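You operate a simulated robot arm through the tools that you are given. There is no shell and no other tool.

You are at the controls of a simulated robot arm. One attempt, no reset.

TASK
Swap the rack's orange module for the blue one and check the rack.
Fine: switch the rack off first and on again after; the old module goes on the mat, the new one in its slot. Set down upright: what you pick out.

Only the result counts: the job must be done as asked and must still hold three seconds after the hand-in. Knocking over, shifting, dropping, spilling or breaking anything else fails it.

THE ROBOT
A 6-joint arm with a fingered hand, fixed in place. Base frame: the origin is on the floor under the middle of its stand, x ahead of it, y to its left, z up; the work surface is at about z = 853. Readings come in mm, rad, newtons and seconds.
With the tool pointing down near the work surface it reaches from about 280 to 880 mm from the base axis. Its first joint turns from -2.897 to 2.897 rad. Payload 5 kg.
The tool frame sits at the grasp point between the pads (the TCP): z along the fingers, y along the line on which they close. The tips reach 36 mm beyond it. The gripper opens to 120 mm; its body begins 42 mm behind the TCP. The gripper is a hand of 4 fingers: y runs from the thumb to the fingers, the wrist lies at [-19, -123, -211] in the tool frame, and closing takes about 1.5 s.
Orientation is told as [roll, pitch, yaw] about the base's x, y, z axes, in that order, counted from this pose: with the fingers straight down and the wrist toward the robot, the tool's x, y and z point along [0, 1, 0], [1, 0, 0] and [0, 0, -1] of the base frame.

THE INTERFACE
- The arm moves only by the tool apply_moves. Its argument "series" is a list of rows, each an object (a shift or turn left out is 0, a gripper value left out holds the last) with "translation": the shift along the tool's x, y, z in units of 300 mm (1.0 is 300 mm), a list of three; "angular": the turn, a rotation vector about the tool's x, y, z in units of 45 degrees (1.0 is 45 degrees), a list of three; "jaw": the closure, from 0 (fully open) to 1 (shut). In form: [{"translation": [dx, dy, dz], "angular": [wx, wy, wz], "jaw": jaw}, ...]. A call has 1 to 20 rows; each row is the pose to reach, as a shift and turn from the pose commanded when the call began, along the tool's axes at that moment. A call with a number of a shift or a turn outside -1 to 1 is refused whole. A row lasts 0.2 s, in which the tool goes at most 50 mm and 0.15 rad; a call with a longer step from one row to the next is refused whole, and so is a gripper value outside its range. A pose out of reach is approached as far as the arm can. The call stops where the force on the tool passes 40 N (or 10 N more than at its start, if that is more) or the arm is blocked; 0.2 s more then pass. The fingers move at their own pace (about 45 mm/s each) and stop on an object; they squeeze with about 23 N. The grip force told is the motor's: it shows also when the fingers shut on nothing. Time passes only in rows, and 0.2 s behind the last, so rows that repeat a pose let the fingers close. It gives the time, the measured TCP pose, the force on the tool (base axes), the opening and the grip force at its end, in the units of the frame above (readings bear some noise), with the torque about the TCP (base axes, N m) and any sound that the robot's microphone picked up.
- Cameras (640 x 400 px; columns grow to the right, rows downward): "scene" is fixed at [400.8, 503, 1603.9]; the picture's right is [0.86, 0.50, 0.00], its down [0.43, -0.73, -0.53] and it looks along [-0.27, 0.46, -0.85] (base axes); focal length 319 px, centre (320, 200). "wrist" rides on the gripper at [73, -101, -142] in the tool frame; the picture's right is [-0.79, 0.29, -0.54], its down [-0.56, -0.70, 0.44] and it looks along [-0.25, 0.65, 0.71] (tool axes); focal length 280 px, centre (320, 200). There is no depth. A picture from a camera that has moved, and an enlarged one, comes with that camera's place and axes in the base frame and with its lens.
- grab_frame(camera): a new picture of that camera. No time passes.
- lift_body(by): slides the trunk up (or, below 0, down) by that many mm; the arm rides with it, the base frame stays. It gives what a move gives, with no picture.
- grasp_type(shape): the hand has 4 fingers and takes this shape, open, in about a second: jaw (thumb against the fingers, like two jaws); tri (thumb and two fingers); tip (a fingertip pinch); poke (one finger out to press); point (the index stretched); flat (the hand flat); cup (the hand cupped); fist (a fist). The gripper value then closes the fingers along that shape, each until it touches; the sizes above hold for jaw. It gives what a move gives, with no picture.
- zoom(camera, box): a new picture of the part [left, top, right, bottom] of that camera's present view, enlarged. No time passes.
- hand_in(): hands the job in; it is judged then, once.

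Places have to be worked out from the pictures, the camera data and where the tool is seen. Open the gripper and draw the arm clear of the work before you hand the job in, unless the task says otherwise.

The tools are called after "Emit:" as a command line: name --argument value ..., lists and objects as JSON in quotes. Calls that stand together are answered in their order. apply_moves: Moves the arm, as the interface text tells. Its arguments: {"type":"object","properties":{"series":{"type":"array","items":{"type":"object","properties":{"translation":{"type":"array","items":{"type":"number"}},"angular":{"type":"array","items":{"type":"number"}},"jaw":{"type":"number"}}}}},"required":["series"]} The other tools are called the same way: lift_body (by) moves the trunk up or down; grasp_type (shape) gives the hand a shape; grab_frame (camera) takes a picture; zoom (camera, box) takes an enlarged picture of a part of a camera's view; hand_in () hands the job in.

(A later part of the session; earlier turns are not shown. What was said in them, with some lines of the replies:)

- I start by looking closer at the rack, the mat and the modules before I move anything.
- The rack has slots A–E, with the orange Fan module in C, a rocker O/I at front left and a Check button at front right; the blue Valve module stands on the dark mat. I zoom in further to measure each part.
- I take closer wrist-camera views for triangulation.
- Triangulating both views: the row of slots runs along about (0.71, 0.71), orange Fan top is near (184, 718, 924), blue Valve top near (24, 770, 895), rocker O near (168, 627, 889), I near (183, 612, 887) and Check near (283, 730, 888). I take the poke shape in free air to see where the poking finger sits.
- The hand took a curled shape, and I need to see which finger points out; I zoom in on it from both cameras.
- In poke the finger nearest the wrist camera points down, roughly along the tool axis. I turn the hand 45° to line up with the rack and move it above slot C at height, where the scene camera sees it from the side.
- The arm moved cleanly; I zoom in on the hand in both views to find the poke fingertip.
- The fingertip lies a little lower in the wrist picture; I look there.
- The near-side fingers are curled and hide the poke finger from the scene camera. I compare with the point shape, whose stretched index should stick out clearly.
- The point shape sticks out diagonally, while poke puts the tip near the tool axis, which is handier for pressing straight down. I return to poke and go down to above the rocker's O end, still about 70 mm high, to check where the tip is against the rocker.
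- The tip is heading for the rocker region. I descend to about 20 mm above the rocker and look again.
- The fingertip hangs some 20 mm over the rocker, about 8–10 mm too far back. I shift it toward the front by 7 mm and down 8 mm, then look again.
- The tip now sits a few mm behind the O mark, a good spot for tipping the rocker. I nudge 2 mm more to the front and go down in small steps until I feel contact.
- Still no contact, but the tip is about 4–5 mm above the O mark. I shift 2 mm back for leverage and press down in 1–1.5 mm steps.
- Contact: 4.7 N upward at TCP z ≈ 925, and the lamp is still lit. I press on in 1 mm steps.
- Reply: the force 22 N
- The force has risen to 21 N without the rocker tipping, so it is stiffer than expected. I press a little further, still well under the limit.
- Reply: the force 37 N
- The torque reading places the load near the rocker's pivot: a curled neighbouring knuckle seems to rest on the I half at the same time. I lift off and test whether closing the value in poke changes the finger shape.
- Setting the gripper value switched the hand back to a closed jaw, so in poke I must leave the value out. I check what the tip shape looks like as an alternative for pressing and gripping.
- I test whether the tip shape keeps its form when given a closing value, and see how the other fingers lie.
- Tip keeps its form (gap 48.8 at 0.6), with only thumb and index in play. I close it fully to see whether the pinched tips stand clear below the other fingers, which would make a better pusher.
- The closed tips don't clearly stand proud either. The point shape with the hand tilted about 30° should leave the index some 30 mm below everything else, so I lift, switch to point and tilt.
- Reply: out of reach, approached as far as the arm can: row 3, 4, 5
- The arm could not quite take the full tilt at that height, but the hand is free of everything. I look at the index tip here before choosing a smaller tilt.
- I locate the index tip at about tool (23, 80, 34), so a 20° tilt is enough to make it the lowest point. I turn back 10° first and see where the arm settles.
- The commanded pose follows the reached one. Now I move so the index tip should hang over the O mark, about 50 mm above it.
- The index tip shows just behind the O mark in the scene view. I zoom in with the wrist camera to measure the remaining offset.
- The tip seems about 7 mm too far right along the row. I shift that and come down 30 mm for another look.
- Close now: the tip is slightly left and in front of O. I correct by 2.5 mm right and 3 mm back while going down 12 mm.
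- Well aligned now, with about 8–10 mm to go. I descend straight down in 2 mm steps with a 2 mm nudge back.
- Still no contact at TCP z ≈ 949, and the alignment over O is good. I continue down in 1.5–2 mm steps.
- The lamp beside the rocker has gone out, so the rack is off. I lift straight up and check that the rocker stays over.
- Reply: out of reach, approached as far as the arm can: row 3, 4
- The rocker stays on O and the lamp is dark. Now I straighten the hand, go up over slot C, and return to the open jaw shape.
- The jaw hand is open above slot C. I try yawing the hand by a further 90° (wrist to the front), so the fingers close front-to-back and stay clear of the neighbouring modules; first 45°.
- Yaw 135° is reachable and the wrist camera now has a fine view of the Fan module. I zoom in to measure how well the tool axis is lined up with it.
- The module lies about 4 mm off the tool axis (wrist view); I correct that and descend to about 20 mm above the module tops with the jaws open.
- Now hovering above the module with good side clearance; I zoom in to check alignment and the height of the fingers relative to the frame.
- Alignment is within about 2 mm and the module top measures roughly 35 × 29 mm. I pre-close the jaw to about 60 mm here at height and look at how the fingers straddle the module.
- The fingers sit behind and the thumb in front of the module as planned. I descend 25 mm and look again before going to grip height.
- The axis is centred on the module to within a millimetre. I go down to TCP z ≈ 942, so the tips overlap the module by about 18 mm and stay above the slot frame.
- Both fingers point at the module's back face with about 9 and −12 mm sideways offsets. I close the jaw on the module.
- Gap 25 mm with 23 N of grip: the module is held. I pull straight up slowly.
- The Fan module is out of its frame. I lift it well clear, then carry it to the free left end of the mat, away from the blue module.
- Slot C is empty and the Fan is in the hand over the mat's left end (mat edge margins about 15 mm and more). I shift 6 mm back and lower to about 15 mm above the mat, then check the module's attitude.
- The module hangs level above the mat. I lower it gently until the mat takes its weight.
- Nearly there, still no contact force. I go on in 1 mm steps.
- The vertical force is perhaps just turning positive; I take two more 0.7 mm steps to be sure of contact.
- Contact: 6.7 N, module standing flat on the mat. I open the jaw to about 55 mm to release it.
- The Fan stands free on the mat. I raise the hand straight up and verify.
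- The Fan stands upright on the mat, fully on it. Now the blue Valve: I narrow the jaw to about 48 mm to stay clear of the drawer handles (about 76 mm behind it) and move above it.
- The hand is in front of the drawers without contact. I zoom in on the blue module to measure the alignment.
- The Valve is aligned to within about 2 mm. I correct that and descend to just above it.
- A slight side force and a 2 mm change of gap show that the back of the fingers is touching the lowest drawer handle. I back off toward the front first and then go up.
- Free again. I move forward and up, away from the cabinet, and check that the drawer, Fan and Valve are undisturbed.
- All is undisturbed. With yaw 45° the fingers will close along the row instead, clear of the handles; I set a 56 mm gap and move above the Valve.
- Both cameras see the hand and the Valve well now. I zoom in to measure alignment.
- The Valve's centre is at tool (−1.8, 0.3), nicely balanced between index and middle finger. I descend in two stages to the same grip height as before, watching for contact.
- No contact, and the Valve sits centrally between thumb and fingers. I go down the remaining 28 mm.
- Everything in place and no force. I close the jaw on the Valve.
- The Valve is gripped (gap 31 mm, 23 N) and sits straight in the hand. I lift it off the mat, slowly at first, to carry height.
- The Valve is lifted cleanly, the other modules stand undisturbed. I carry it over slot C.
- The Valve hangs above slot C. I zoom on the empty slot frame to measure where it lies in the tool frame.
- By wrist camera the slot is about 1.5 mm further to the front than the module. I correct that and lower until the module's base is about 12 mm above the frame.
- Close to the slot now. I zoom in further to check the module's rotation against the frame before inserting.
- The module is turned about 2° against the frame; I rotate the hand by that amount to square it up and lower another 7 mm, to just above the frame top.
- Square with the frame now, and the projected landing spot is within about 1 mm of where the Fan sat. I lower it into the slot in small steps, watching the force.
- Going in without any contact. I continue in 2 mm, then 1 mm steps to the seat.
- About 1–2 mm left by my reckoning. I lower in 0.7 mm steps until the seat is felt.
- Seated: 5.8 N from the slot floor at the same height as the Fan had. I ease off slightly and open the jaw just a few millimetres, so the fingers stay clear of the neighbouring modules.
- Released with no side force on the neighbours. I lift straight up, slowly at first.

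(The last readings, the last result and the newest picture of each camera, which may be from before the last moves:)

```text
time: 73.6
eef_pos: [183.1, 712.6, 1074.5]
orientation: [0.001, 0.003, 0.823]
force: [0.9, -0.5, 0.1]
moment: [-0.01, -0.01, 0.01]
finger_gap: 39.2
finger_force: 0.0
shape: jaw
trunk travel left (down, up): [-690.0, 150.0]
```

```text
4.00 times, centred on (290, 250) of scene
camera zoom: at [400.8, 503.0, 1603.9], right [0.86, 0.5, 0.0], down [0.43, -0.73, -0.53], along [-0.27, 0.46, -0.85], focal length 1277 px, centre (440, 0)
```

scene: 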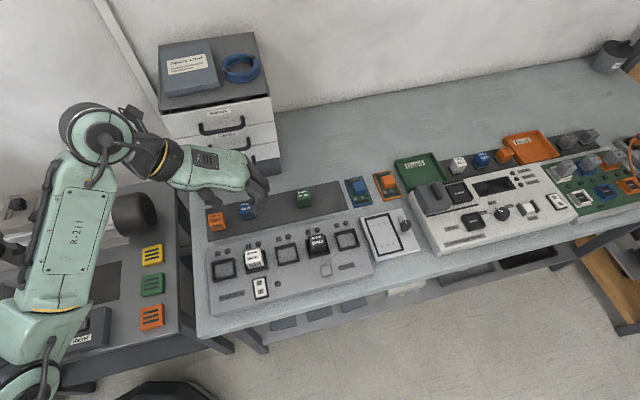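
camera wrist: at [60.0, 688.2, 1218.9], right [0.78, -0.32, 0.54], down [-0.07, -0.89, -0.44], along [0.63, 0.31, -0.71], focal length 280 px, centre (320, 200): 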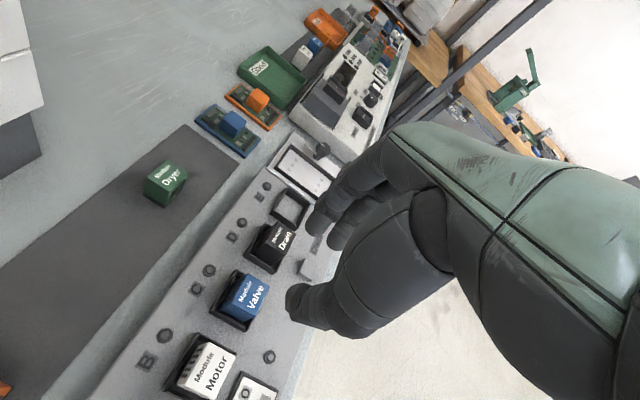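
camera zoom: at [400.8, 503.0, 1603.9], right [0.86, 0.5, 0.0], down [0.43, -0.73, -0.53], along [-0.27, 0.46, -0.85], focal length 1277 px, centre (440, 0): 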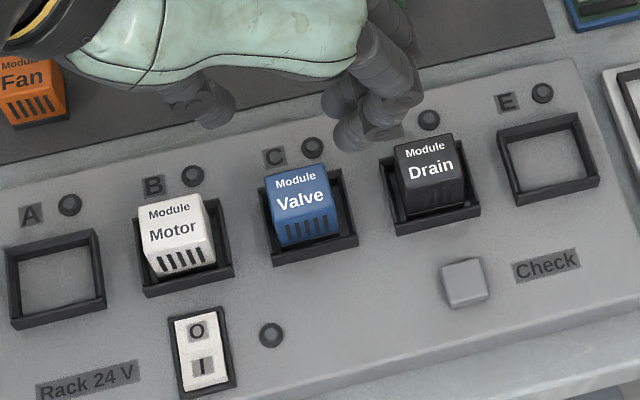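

The Valve sits in slot C. I compare closely with how the Fan had been seated.

Emit:
zoom --camera "scene" --box '[255, 220, 335, 270]'

Emit:
zoom --camera "wrist" --box '[190, 250, 318, 330]'

```text
8.00 times, centred on (295, 245) of scene
camera zoom: at [400.8, 503.0, 1603.9], right [0.86, 0.5, 0.0], down [0.43, -0.73, -0.53], along [-0.27, 0.46, -0.85], focal length 2554 px, centre (520, -160)
```

zoom: 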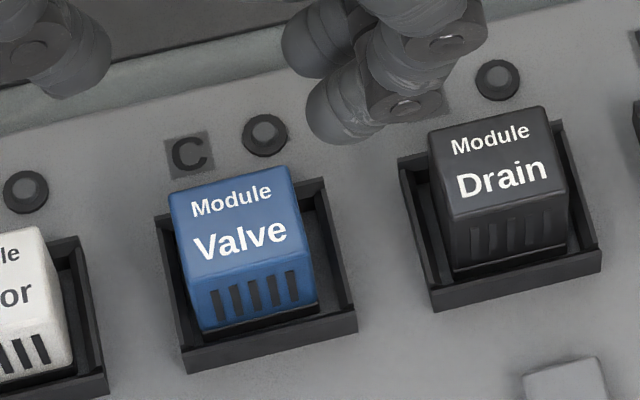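

```text
5.00 times, centred on (254, 290) of wrist
camera zoom: at [60.0, 688.2, 1218.9], right [0.78, -0.32, 0.54], down [-0.07, -0.89, -0.44], along [0.63, 0.31, -0.71], focal length 1402 px, centre (650, -250)
```

zoom: 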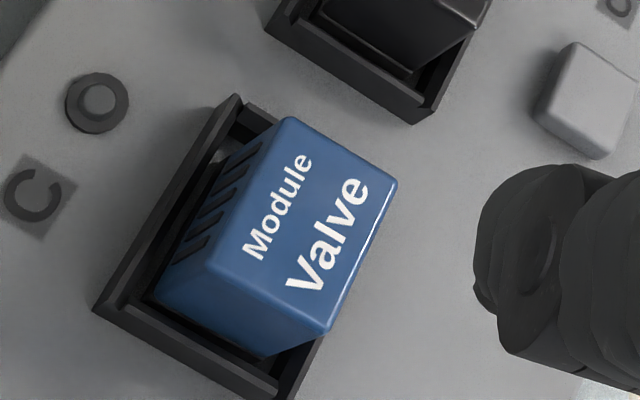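

The Valve stands flat on the slot floor, within about 2 mm of where the Fan stood. Next is power on: I move off the slot, square the yaw again, and take the point shape.

Emit:
apply_moves --series '[{"translation": [-0.063, -0.082, 0.0], "angular": [0, 0, 0.047]}, {"translation": [-0.126, -0.165, 0.03], "angular": [0, 0, 0.047]}, {"translation": [-0.189, -0.247, 0.067], "angular": [0, 0, 0.047]}, {"translation": [-0.189, -0.247, 0.067], "angular": [0, 0, 0.047]}]'

Emit:
grasp_type --shape "point"

```text
time: 74.6
eef_pos: [174.8, 619.4, 1056.4]
orientation: [0.001, 0.002, 0.785]
force: [0.5, 0.2, 0.2]
moment: [0.01, 0.05, -0.02]
finger_gap: 39.5
finger_force: 0.0
shape: jaw
trunk travel left (down, up): [-690.0, 150.0]
```

```text
time: 75.5
eef_pos: [173.8, 619.2, 1055.8]
orientation: [0.0, 0.0, 0.786]
force: [-0.3, 0.2, -0.4]
moment: [-0.01, -0.07, 0.02]
finger_gap: 115.2
finger_force: 0.1
shape: point
trunk travel left (down, up): [-690.0, 150.0]
```

The hand is in the same point shape as before. I tilt 20° and move so the index tip hangs over the I mark.

Emit:
apply_moves --series '[{"translation": [-0.026, -0.054, 0.057], "angular": [0.111, 0, 0]}, {"translation": [-0.052, -0.107, 0.114], "angular": [0.222, 0, 0]}, {"translation": [-0.078, -0.161, 0.17], "angular": [0.333, 0, 0]}, {"translation": [-0.103, -0.214, 0.235], "angular": [0.444, 0, 0]}, {"translation": [-0.103, -0.214, 0.235], "angular": [0.444, 0, 0]}]'

Emit:
zoom --camera "scene" --box '[215, 245, 311, 305]'

Emit:
zoom --camera "wrist" --box '[270, 130, 398, 210]'

```text
time: 76.7
eef_pos: [150.1, 552.6, 985.5]
orientation: [-0.001, 0.352, 0.785]
force: [-0.1, 0.3, -0.1]
moment: [0.0, 0.03, -0.01]
finger_gap: 115.2
finger_force: 0.1
shape: point
trunk travel left (down, up): [-690.0, 150.0]
```

```text
6.67 times, centred on (263, 275) of scene
camera zoom: at [400.8, 503.0, 1603.9], right [0.86, 0.5, 0.0], down [0.43, -0.73, -0.53], along [-0.27, 0.46, -0.85], focal length 2128 px, centre (700, -300)
```

zoom: 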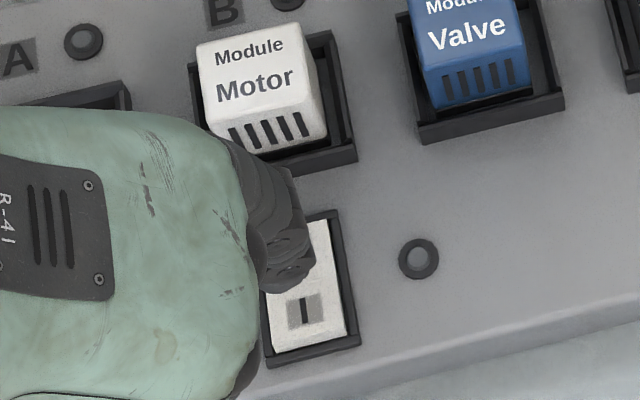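

```text
5.00 times, centred on (334, 170) of wrist
camera zoom: at [65.7, 571.2, 1155.5], right [0.88, -0.23, 0.41], down [-0.18, -0.97, -0.17], along [0.44, 0.08, -0.89], focal length 1402 px, centre (250, 350)
```

zoom: 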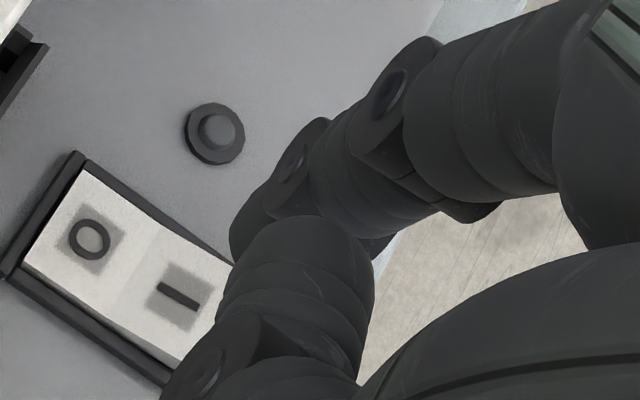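

Projected straight down, the tip lands on the I mark. I descend 30 mm and then check again.

Emit:
apply_moves --series '[{"translation": [0, 0.0171, 0.047]}, {"translation": [0, 0.0342, 0.094]}, {"translation": [0, 0.0342, 0.094]}]'

Emit:
zoom --camera "scene" --box '[235, 265, 299, 305]'

Emit:
zoom --camera "wrist" --box '[270, 130, 398, 210]'

```text
time: 77.5
eef_pos: [150.5, 552.8, 955.1]
orientation: [0.0, 0.348, 0.785]
force: [0.2, 0.4, 0.1]
moment: [-0.02, 0.03, -0.04]
finger_gap: 114.9
finger_force: 0.1
shape: point
trunk travel left (down, up): [-690.0, 150.0]
```

```text
10.00 times, centred on (267, 285) of scene
camera zoom: at [400.8, 503.0, 1603.9], right [0.86, 0.5, 0.0], down [0.43, -0.73, -0.53], along [-0.27, 0.46, -0.85], focal length 3192 px, centre (850, -650)
```

zoom: 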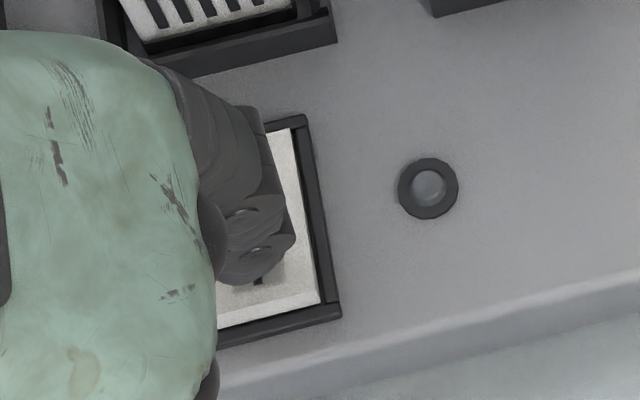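

```text
5.00 times, centred on (334, 170) of wrist
camera zoom: at [65.9, 570.2, 1125.0], right [0.88, -0.24, 0.41], down [-0.18, -0.97, -0.18], along [0.44, 0.08, -0.89], focal length 1402 px, centre (250, 350)
```

zoom: 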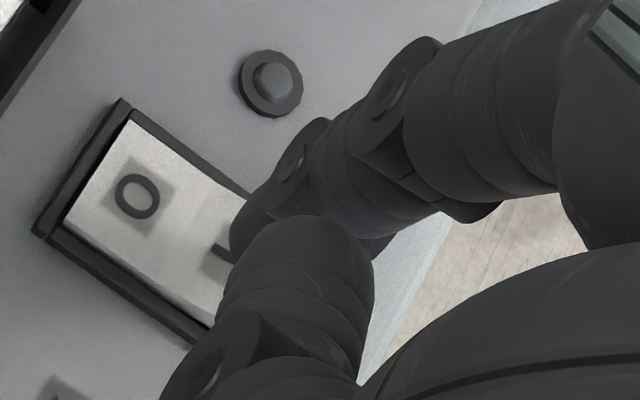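

On target. I press down in small steps until the lamp comes on.

Emit:
apply_moves --series '[{"translation": [0, 0.0023, 0.0063]}, {"translation": [0, 0.0046, 0.0125]}, {"translation": [0, 0.0068, 0.0188]}, {"translation": [0, 0.0091, 0.0251]}]'

Emit:
apply_moves --series '[{"translation": [0, 0.0017, 0.0047]}, {"translation": [0, 0.0034, 0.0094]}]'

Emit:
zoom --camera "scene" --box '[235, 265, 299, 305]'

```text
time: 78.5
eef_pos: [149.8, 552.2, 947.1]
orientation: [0.0, 0.349, 0.786]
force: [0.6, 0.9, -0.4]
moment: [0.02, 0.02, -0.02]
finger_gap: 115.2
finger_force: 0.0
shape: point
trunk travel left (down, up): [-690.0, 150.0]
```

```text
time: 79.1
eef_pos: [149.3, 552.6, 945.2]
orientation: [0.0, 0.35, 0.785]
force: [-0.7, -0.5, -0.1]
moment: [0.02, 0.0, -0.04]
finger_gap: 115.1
finger_force: 0.1
shape: point
trunk travel left (down, up): [-690.0, 150.0]
```

```text
10.00 times, centred on (267, 285) of scene
camera zoom: at [400.8, 503.0, 1603.9], right [0.86, 0.5, 0.0], down [0.43, -0.73, -0.53], along [-0.27, 0.46, -0.85], focal length 3192 px, centre (850, -650)
```

zoom: 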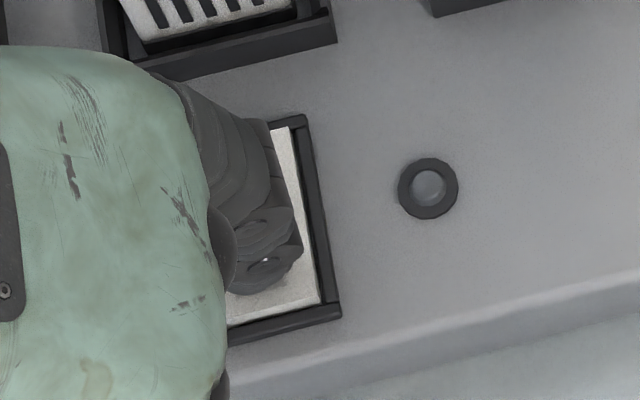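

Not yet in contact; I go on in 1 mm steps.

Emit:
apply_moves --series '[{"translation": [0, 0.0012, 0.0032]}, {"translation": [0, 0.0023, 0.0063]}, {"translation": [0, 0.0034, 0.0094]}]'

Emit:
zoom --camera "scene" --box '[235, 265, 299, 305]'

```text
time: 79.9
eef_pos: [148.6, 553.3, 943.1]
orientation: [0.001, 0.345, 0.786]
force: [-0.6, -1.0, 10.2]
moment: [0.65, -0.4, -0.01]
finger_gap: 0.0
finger_force: 0.0
shape: point
trunk travel left (down, up): [-690.0, 150.0]
```

```text
10.00 times, centred on (267, 285) of scene
camera zoom: at [400.8, 503.0, 1603.9], right [0.86, 0.5, 0.0], down [0.43, -0.73, -0.53], along [-0.27, 0.46, -0.85], focal length 3192 px, centre (850, -650)
```

zoom: 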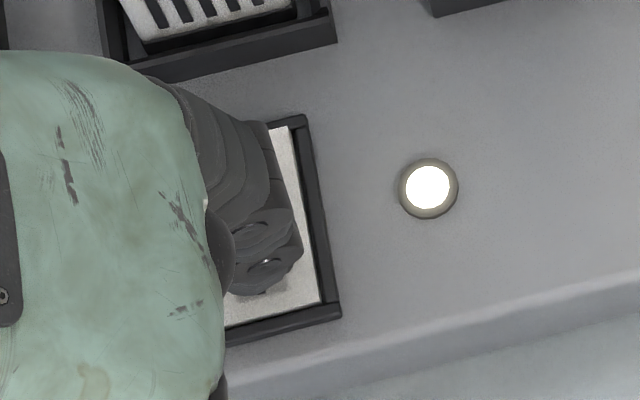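

The lamp is lit again: the rack is on (10 N, then stop). I lift off vertically and look at the whole rack.

Emit:
apply_moves --series '[{"translation": [0, -0.02, -0.055]}, {"translation": [0, -0.05, -0.137]}, {"translation": [0, -0.05, -0.137]}]'

Emit:
zoom --camera "scene" --box '[200, 200, 380, 310]'

```text
time: 80.7
eef_pos: [150.0, 551.7, 985.8]
orientation: [-0.003, 0.35, 0.787]
force: [0.4, 0.3, 0.1]
moment: [-0.03, -0.01, 0.02]
finger_gap: 0.2
finger_force: 0.0
shape: point
trunk travel left (down, up): [-690.0, 150.0]
```

```text
3.56 times, centred on (290, 255) of scene
camera zoom: at [400.8, 503.0, 1603.9], right [0.86, 0.5, 0.0], down [0.43, -0.73, -0.53], along [-0.27, 0.46, -0.85], focal length 1135 px, centre (427, 4)
```

zoom: 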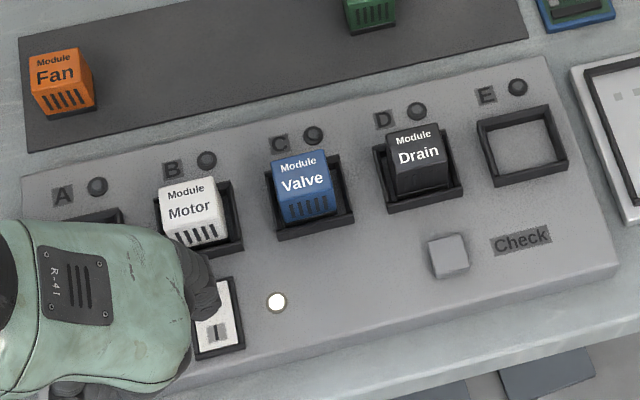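

The lamp is on and everything is in place. I carry the index over to the Check button at this safe height.

Emit:
apply_moves --series '[{"translation": [0.0116, 0.12, -0.047]}, {"translation": [0.0232, 0.24, -0.0945]}, {"translation": [0.0348, 0.36, -0.142]}, {"translation": [0.0464, 0.48, -0.189]}, {"translation": [0.0464, 0.48, -0.189]}]'

Emit:
zoom --camera "scene" --box '[270, 215, 366, 275]'

Emit:
zoom --camera "wrist" --box '[250, 120, 410, 220]'

```text
time: 81.9
eef_pos: [247.6, 671.9, 990.1]
orientation: [-0.001, 0.349, 0.784]
force: [0.1, -0.2, 0.7]
moment: [0.0, -0.01, -0.02]
finger_gap: 0.0
finger_force: 0.1
shape: point
trunk travel left (down, up): [-690.0, 150.0]
```

```text
6.67 times, centred on (318, 245) of scene
camera zoom: at [400.8, 503.0, 1603.9], right [0.86, 0.5, 0.0], down [0.43, -0.73, -0.53], along [-0.27, 0.46, -0.85], focal length 2128 px, centre (333, -100)
```

zoom: 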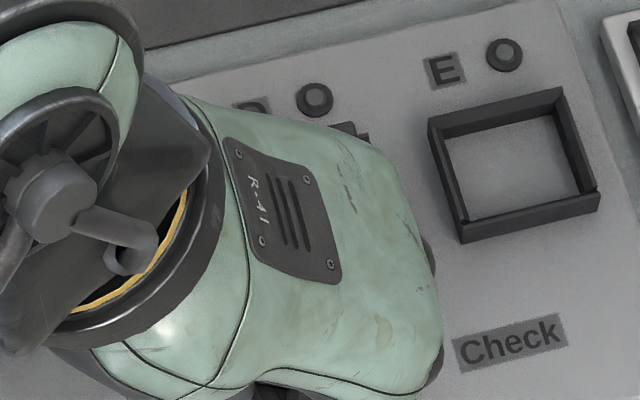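

```text
4.00 times, centred on (330, 170) of wrist
camera zoom: at [163.7, 690.1, 1160.1], right [0.88, -0.23, 0.41], down [-0.18, -0.97, -0.18], along [0.44, 0.08, -0.89], focal length 1122 px, centre (280, 320)
```

zoom: 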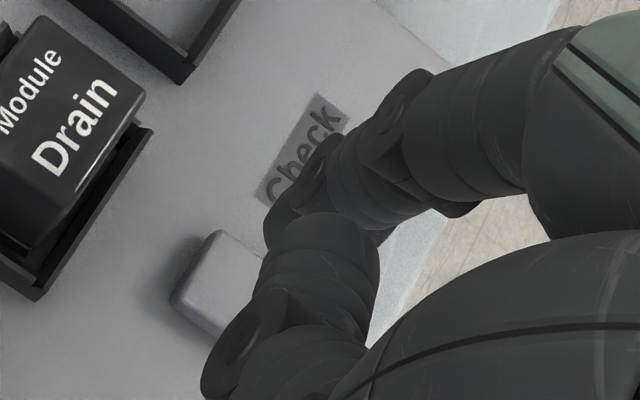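

The scene camera is blocked here, but in the wrist view the button sits exactly where the I mark sat before that press, so the alignment is right. I descend 35 mm and look again.

Emit:
apply_moves --series '[{"translation": [0, 0.02, 0.055]}, {"translation": [0, 0.04, 0.11]}, {"translation": [0, 0.04, 0.11]}]'

Emit:
zoom --camera "wrist" --box '[250, 120, 410, 220]'

Emit:
zoom --camera "scene" --box '[200, 200, 380, 310]'

```text
time: 82.7
eef_pos: [249.3, 671.2, 954.9]
orientation: [-0.001, 0.35, 0.786]
force: [-0.6, -0.1, -0.2]
moment: [0.02, -0.01, 0.0]
finger_gap: 0.0
finger_force: 0.0
shape: point
trunk travel left (down, up): [-690.0, 150.0]
```

```text
4.00 times, centred on (330, 170) of wrist
camera zoom: at [164.3, 689.5, 1124.8], right [0.88, -0.23, 0.41], down [-0.18, -0.97, -0.18], along [0.44, 0.08, -0.89], focal length 1122 px, centre (280, 320)
```

zoom: 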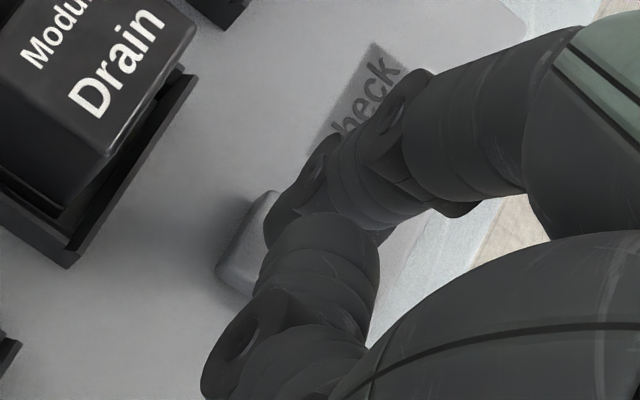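

```text
3.56 times, centred on (290, 255) of scene
camera zoom: at [400.8, 503.0, 1603.9], right [0.86, 0.5, 0.0], down [0.43, -0.73, -0.53], along [-0.27, 0.46, -0.85], focal length 1135 px, centre (427, 4)
```

zoom: 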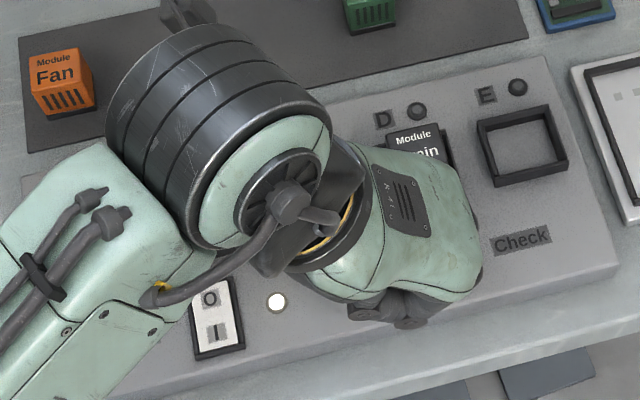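

The tip is over the button with only a few millimetres of offset. I press down in small steps and watch the force.

Emit:
apply_moves --series '[{"translation": [-0.005, 0.0015, 0.0075]}, {"translation": [-0.005, 0.0038, 0.0138]}, {"translation": [-0.005, 0.006, 0.02]}, {"translation": [-0.005, 0.0077, 0.0247]}]'

Emit:
apply_moves --series '[{"translation": [0, 0.0012, 0.0032]}, {"translation": [0, 0.0023, 0.0063]}]'

Emit:
zoom --camera "scene" --box '[200, 200, 380, 310]'

```text
time: 83.7
eef_pos: [250.3, 669.9, 946.1]
orientation: [0.0, 0.349, 0.786]
force: [0.1, -0.5, 0.6]
moment: [0.05, 0.0, 0.01]
finger_gap: 0.0
finger_force: 0.0
shape: point
trunk travel left (down, up): [-690.0, 150.0]
```

```text
time: 84.3
eef_pos: [249.4, 670.2, 943.7]
orientation: [0.0, 0.35, 0.785]
force: [0.1, -0.7, 2.2]
moment: [0.06, -0.04, -0.01]
finger_gap: 115.3
finger_force: 0.1
shape: point
trunk travel left (down, up): [-690.0, 150.0]
```

```text
3.56 times, centred on (290, 255) of scene
camera zoom: at [400.8, 503.0, 1603.9], right [0.86, 0.5, 0.0], down [0.43, -0.73, -0.53], along [-0.27, 0.46, -0.85], focal length 1135 px, centre (427, 4)
```

zoom: 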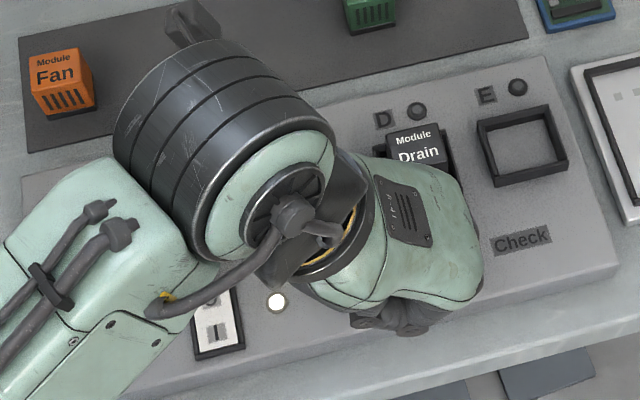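

First touch at about 2 N. I press further in 1 mm steps.

Emit:
apply_moves --series '[{"translation": [0, 0.0012, 0.0032]}, {"translation": [0, 0.0023, 0.0063]}, {"translation": [0, 0.0034, 0.0094]}]'

Emit:
zoom --camera "scene" --box '[200, 200, 380, 310]'

```text
time: 85.1
eef_pos: [251.0, 671.2, 942.7]
orientation: [-0.001, 0.349, 0.786]
force: [0.2, -1.1, 2.5]
moment: [0.13, -0.14, -0.03]
finger_gap: 115.4
finger_force: 0.0
shape: point
trunk travel left (down, up): [-690.0, 150.0]
heard: click
```

```text
3.56 times, centred on (290, 255) of scene
camera zoom: at [400.8, 503.0, 1603.9], right [0.86, 0.5, 0.0], down [0.43, -0.73, -0.53], along [-0.27, 0.46, -0.85], focal length 1135 px, centre (427, 4)
```

zoom: 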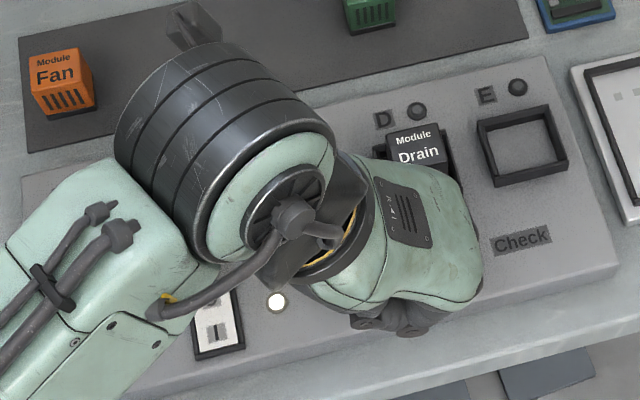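

A click was heard: Check has been pressed. I look at the slot lamps while still pressing.

Emit:
grab_frame --camera "wrist"

Emit:
grab_frame --camera "scene"

```text
taken
camera wrist: at [165.5, 688.8, 1112.1], right [0.88, -0.24, 0.41], down [-0.18, -0.97, -0.18], along [0.44, 0.08, -0.89], focal length 280 px, centre (320, 200)
```

wrist: 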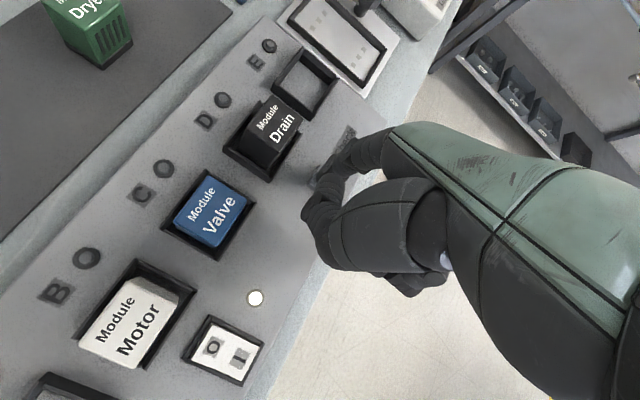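

```text
taken
```

scene: 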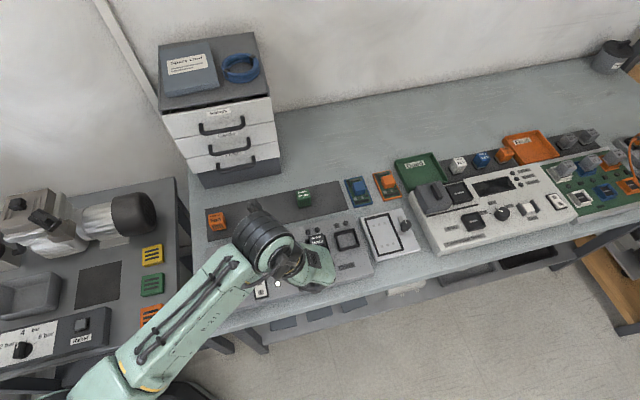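

The slot lamps still look dark; I release the button by lifting off vertically and watch what the rack shows.

Emit:
apply_moves --series '[{"translation": [0, -0.006, -0.016]}, {"translation": [0, -0.02, -0.055]}, {"translation": [0, -0.05, -0.137]}, {"translation": [0, -0.05, -0.137]}]'

Emit:
zoom --camera "wrist" --box '[0, 0, 384, 400]'

Emit:
zoom --camera "scene" --box '[200, 200, 380, 310]'

```text
time: 86.1
eef_pos: [250.4, 670.0, 985.2]
orientation: [0.0, 0.349, 0.784]
force: [0.5, 0.8, -0.5]
moment: [-0.03, 0.02, 0.01]
finger_gap: 0.1
finger_force: 0.0
shape: point
trunk travel left (down, up): [-690.0, 150.0]
```

```text
1.00 times, centred on (192, 200) of wrist (not enlarged: the box is as wide or as high as the picture)
camera zoom: at [166.0, 688.9, 1155.2], right [0.88, -0.23, 0.41], down [-0.18, -0.97, -0.18], along [0.44, 0.08, -0.89], focal length 280 px, centre (448, 200)
```

zoom: 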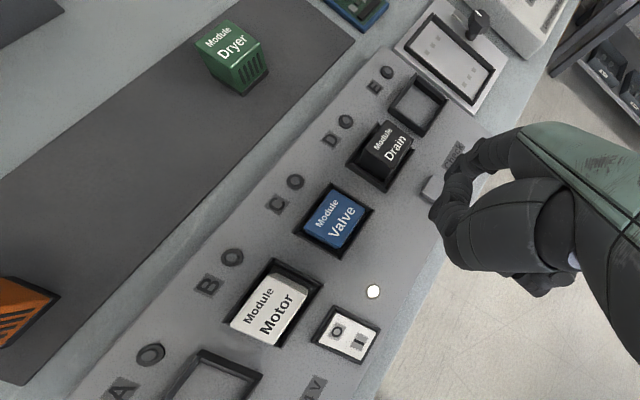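

```text
3.56 times, centred on (290, 255) of scene
camera zoom: at [400.8, 503.0, 1603.9], right [0.86, 0.5, 0.0], down [0.43, -0.73, -0.53], along [-0.27, 0.46, -0.85], focal length 1135 px, centre (427, 4)
```

zoom: 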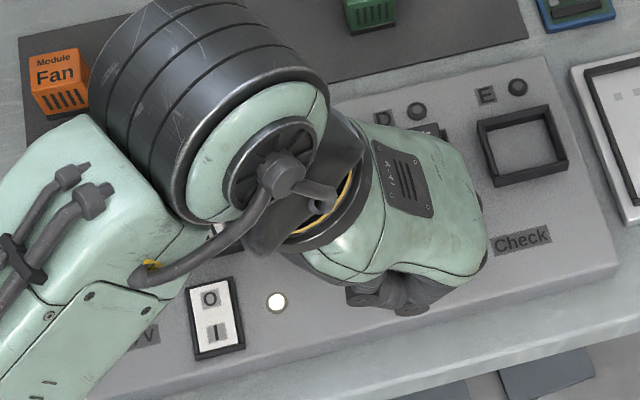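

No slot lamp lit yet. I wait a moment without moving and look again, in case the check takes time.

Emit:
apply_moves --series '[{"translation": [0, 0, 0]}, {"translation": [0, 0, 0]}, {"translation": [0, 0, 0]}, {"translation": [0, 0, 0]}, {"translation": [0, 0, 0]}, {"translation": [0, 0, 0]}]'

Emit:
zoom --camera "wrist" --box '[50, 20, 306, 180]'

Emit:
zoom --camera "wrist" --box '[0, 180, 256, 340]'

```text
time: 87.5
eef_pos: [249.3, 668.7, 985.0]
orientation: [0.001, 0.35, 0.784]
force: [0.5, -0.3, 0.2]
moment: [0.0, -0.05, 0.0]
finger_gap: 0.1
finger_force: 0.0
shape: point
trunk travel left (down, up): [-690.0, 150.0]
```

```text
2.50 times, centred on (178, 100) of wrist
camera zoom: at [165.9, 688.7, 1155.4], right [0.88, -0.23, 0.41], down [-0.18, -0.97, -0.18], along [0.44, 0.08, -0.89], focal length 701 px, centre (675, 450)
```

zoom: 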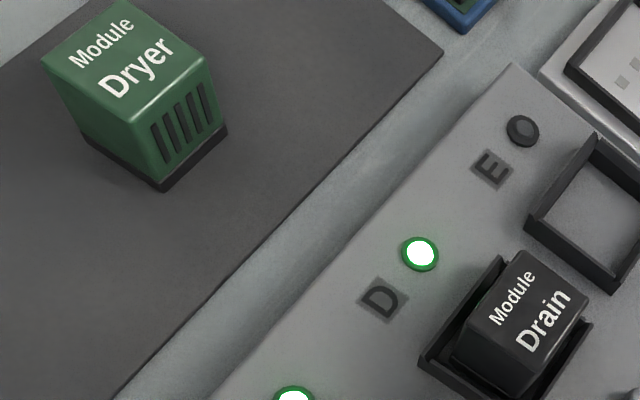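

```text
2.50 times, centred on (128, 260) of wrist
camera zoom: at [165.9, 688.7, 1155.4], right [0.88, -0.23, 0.41], down [-0.18, -0.97, -0.18], along [0.44, 0.08, -0.89], focal length 701 px, centre (800, 50)
```

zoom: 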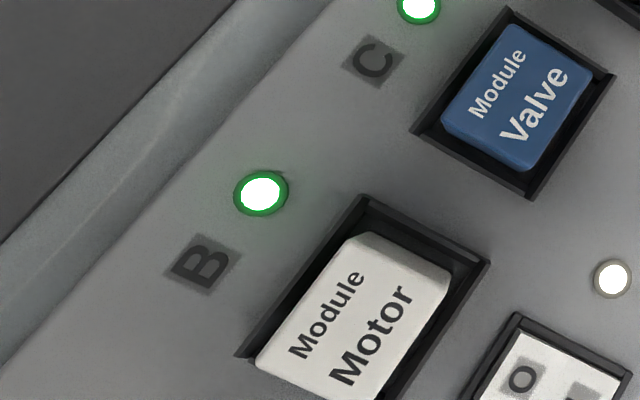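

Lamps B, C and D all shine green and the rack lamp is lit: the check has passed. Now I draw the arm up and clear, straighten the hand and open it.

Emit:
apply_moves --series '[{"translation": [0, -0.04, -0.11], "angular": [0, 0, 0]}, {"translation": [0.018, -0.12, -0.19], "angular": [-0.12, 0, 0]}, {"translation": [0.036, -0.2, -0.26], "angular": [-0.24, 0, 0]}, {"translation": [0.053, -0.27, -0.3], "angular": [-0.36, 0, 0]}, {"translation": [0.071, -0.347, -0.335], "angular": [-0.444, 0, 0]}, {"translation": [0.071, -0.347, -0.335], "angular": [-0.444, 0, 0]}]'

Emit:
grasp_type --shape "jaw"

Emit:
grab_frame --camera "scene"

```text
time: 88.9
eef_pos: [190.0, 640.2, 1114.3]
orientation: [0.001, 0.002, 0.786]
force: [-0.1, 0.4, -0.9]
moment: [-0.03, 0.02, -0.01]
finger_gap: 0.0
finger_force: 0.0
shape: point
trunk travel left (down, up): [-690.0, 150.0]
```

```text
time: 89.8
eef_pos: [188.9, 639.3, 1112.8]
orientation: [0.001, 0.0, 0.785]
force: [0.0, 0.9, 0.0]
moment: [-0.01, 0.01, -0.01]
finger_gap: 119.7
finger_force: 0.1
shape: jaw
trunk travel left (down, up): [-690.0, 150.0]
```

```text
taken
```

scene: 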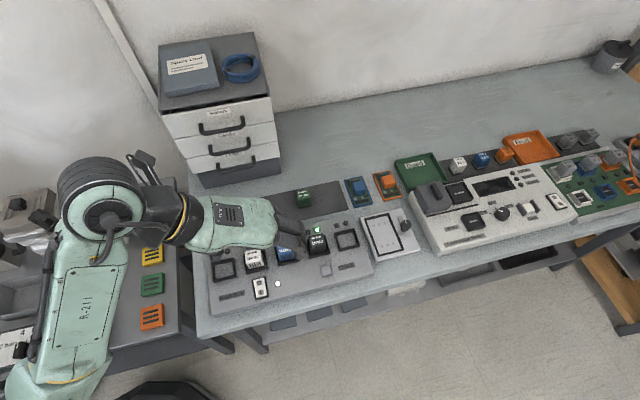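

The hand is open and above the rack. I retreat further up and toward the robot, then check everything once more.

Emit:
apply_moves --series '[{"translation": [0, -0.06, -0.08]}, {"translation": [0, -0.12, -0.16]}, {"translation": [0, -0.18, -0.24]}, {"translation": [0, -0.24, -0.3]}, {"translation": [0, -0.24, -0.3]}]'

Emit:
zoom --camera "scene" --box '[190, 160, 382, 310]'

Emit:
grab_frame --camera "wrist"

```text
time: 91.0
eef_pos: [153.3, 613.9, 1174.7]
orientation: [0.0, -0.002, 0.788]
force: [0.5, 1.4, -0.7]
moment: [0.01, 0.0, 0.03]
finger_gap: 119.6
finger_force: 0.1
shape: jaw
out of reach, approached as far as the arm can: row 3, 4, 5
trunk travel left (down, up): [-690.0, 150.0]
```

```text
2.67 times, centred on (286, 235) of scene
camera zoom: at [400.8, 503.0, 1603.9], right [0.86, 0.5, 0.0], down [0.43, -0.73, -0.53], along [-0.27, 0.46, -0.85], focal length 851 px, centre (411, 107)
```

zoom: 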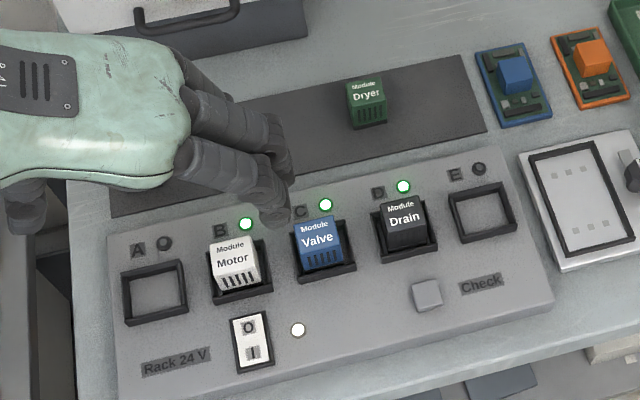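

```text
taken
camera wrist: at [29.8, 594.8, 1319.8], right [0.76, -0.35, 0.54], down [-0.1, -0.89, -0.44], along [0.64, 0.29, -0.71], focal length 280 px, centre (320, 200)
```

wrist: 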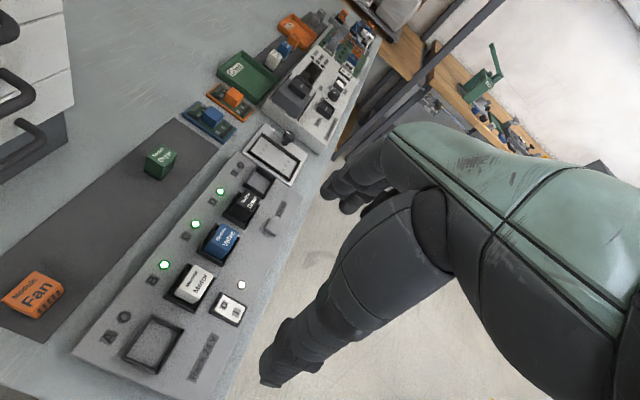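

The lamps B, C, D are green and the rack lamp is on. I do a last close check of the Fan on the mat and the drawers.

Emit:
zoom --camera "wrist" --box '[0, 240, 128, 340]'

Emit:
zoom --camera "scene" --box '[150, 80, 310, 200]'

```text
4.00 times, centred on (64, 290) of wrist
camera zoom: at [29.8, 594.8, 1319.8], right [0.76, -0.35, 0.54], down [-0.1, -0.89, -0.44], along [0.64, 0.29, -0.71], focal length 1122 px, centre (1344, -160)
```

zoom: 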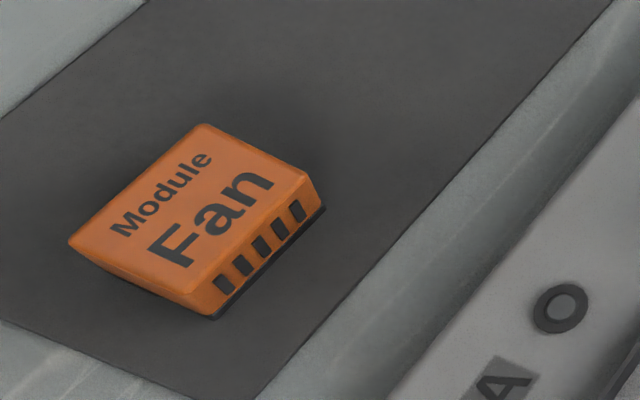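

```text
3.33 times, centred on (230, 140) of scene
camera zoom: at [400.8, 503.0, 1603.9], right [0.86, 0.5, 0.0], down [0.43, -0.73, -0.53], along [-0.27, 0.46, -0.85], focal length 1064 px, centre (620, 400)
```

zoom: 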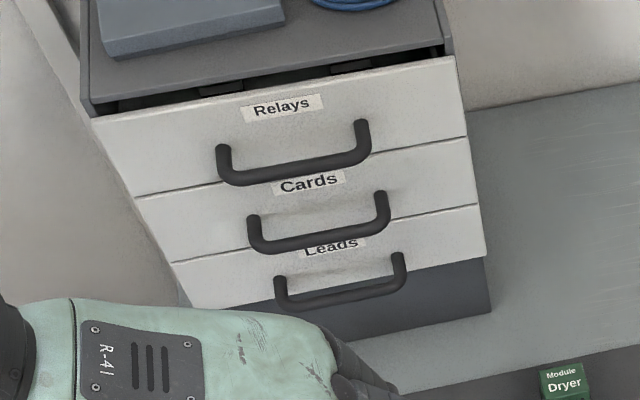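

The Fan stands upright and fully on the mat, and the drawers are as they were. The Valve is in slot C, the rack is on and the check shows green. The hand is open and clear, so I hand the job in.

Emit:
hand_in

```text
The job is handed in.
```

The orange Fan module is out and the blue Valve module is in its slot (C). The rack is back on and the check came up green. The job is handed in; I have no verdict on it yet.

- **Power:** I switched the rack off before touching any module, and its lamp went dark. I switched it back on after the Valve was in, and the lamp lit again.
- **Fan:** It stands upright at the left end of the mat, fully on it.
- **Valve:** It sits flat on the slot floor, about 2 mm left of where the Fan had been, which is within the slot's clearance.
- **Check:** I pressed Check and heard it click. About two seconds later the lamps for B, C and D turned green.
- **Contact on the way:** On my first approach to the Valve, the fingers lightly touched the lowest drawer handle, with a force of about 7 N. I backed off and came in from another side. The drawers look unchanged in the final picture.

Before handing in I opened the hand and drew the arm up clear of the rack.
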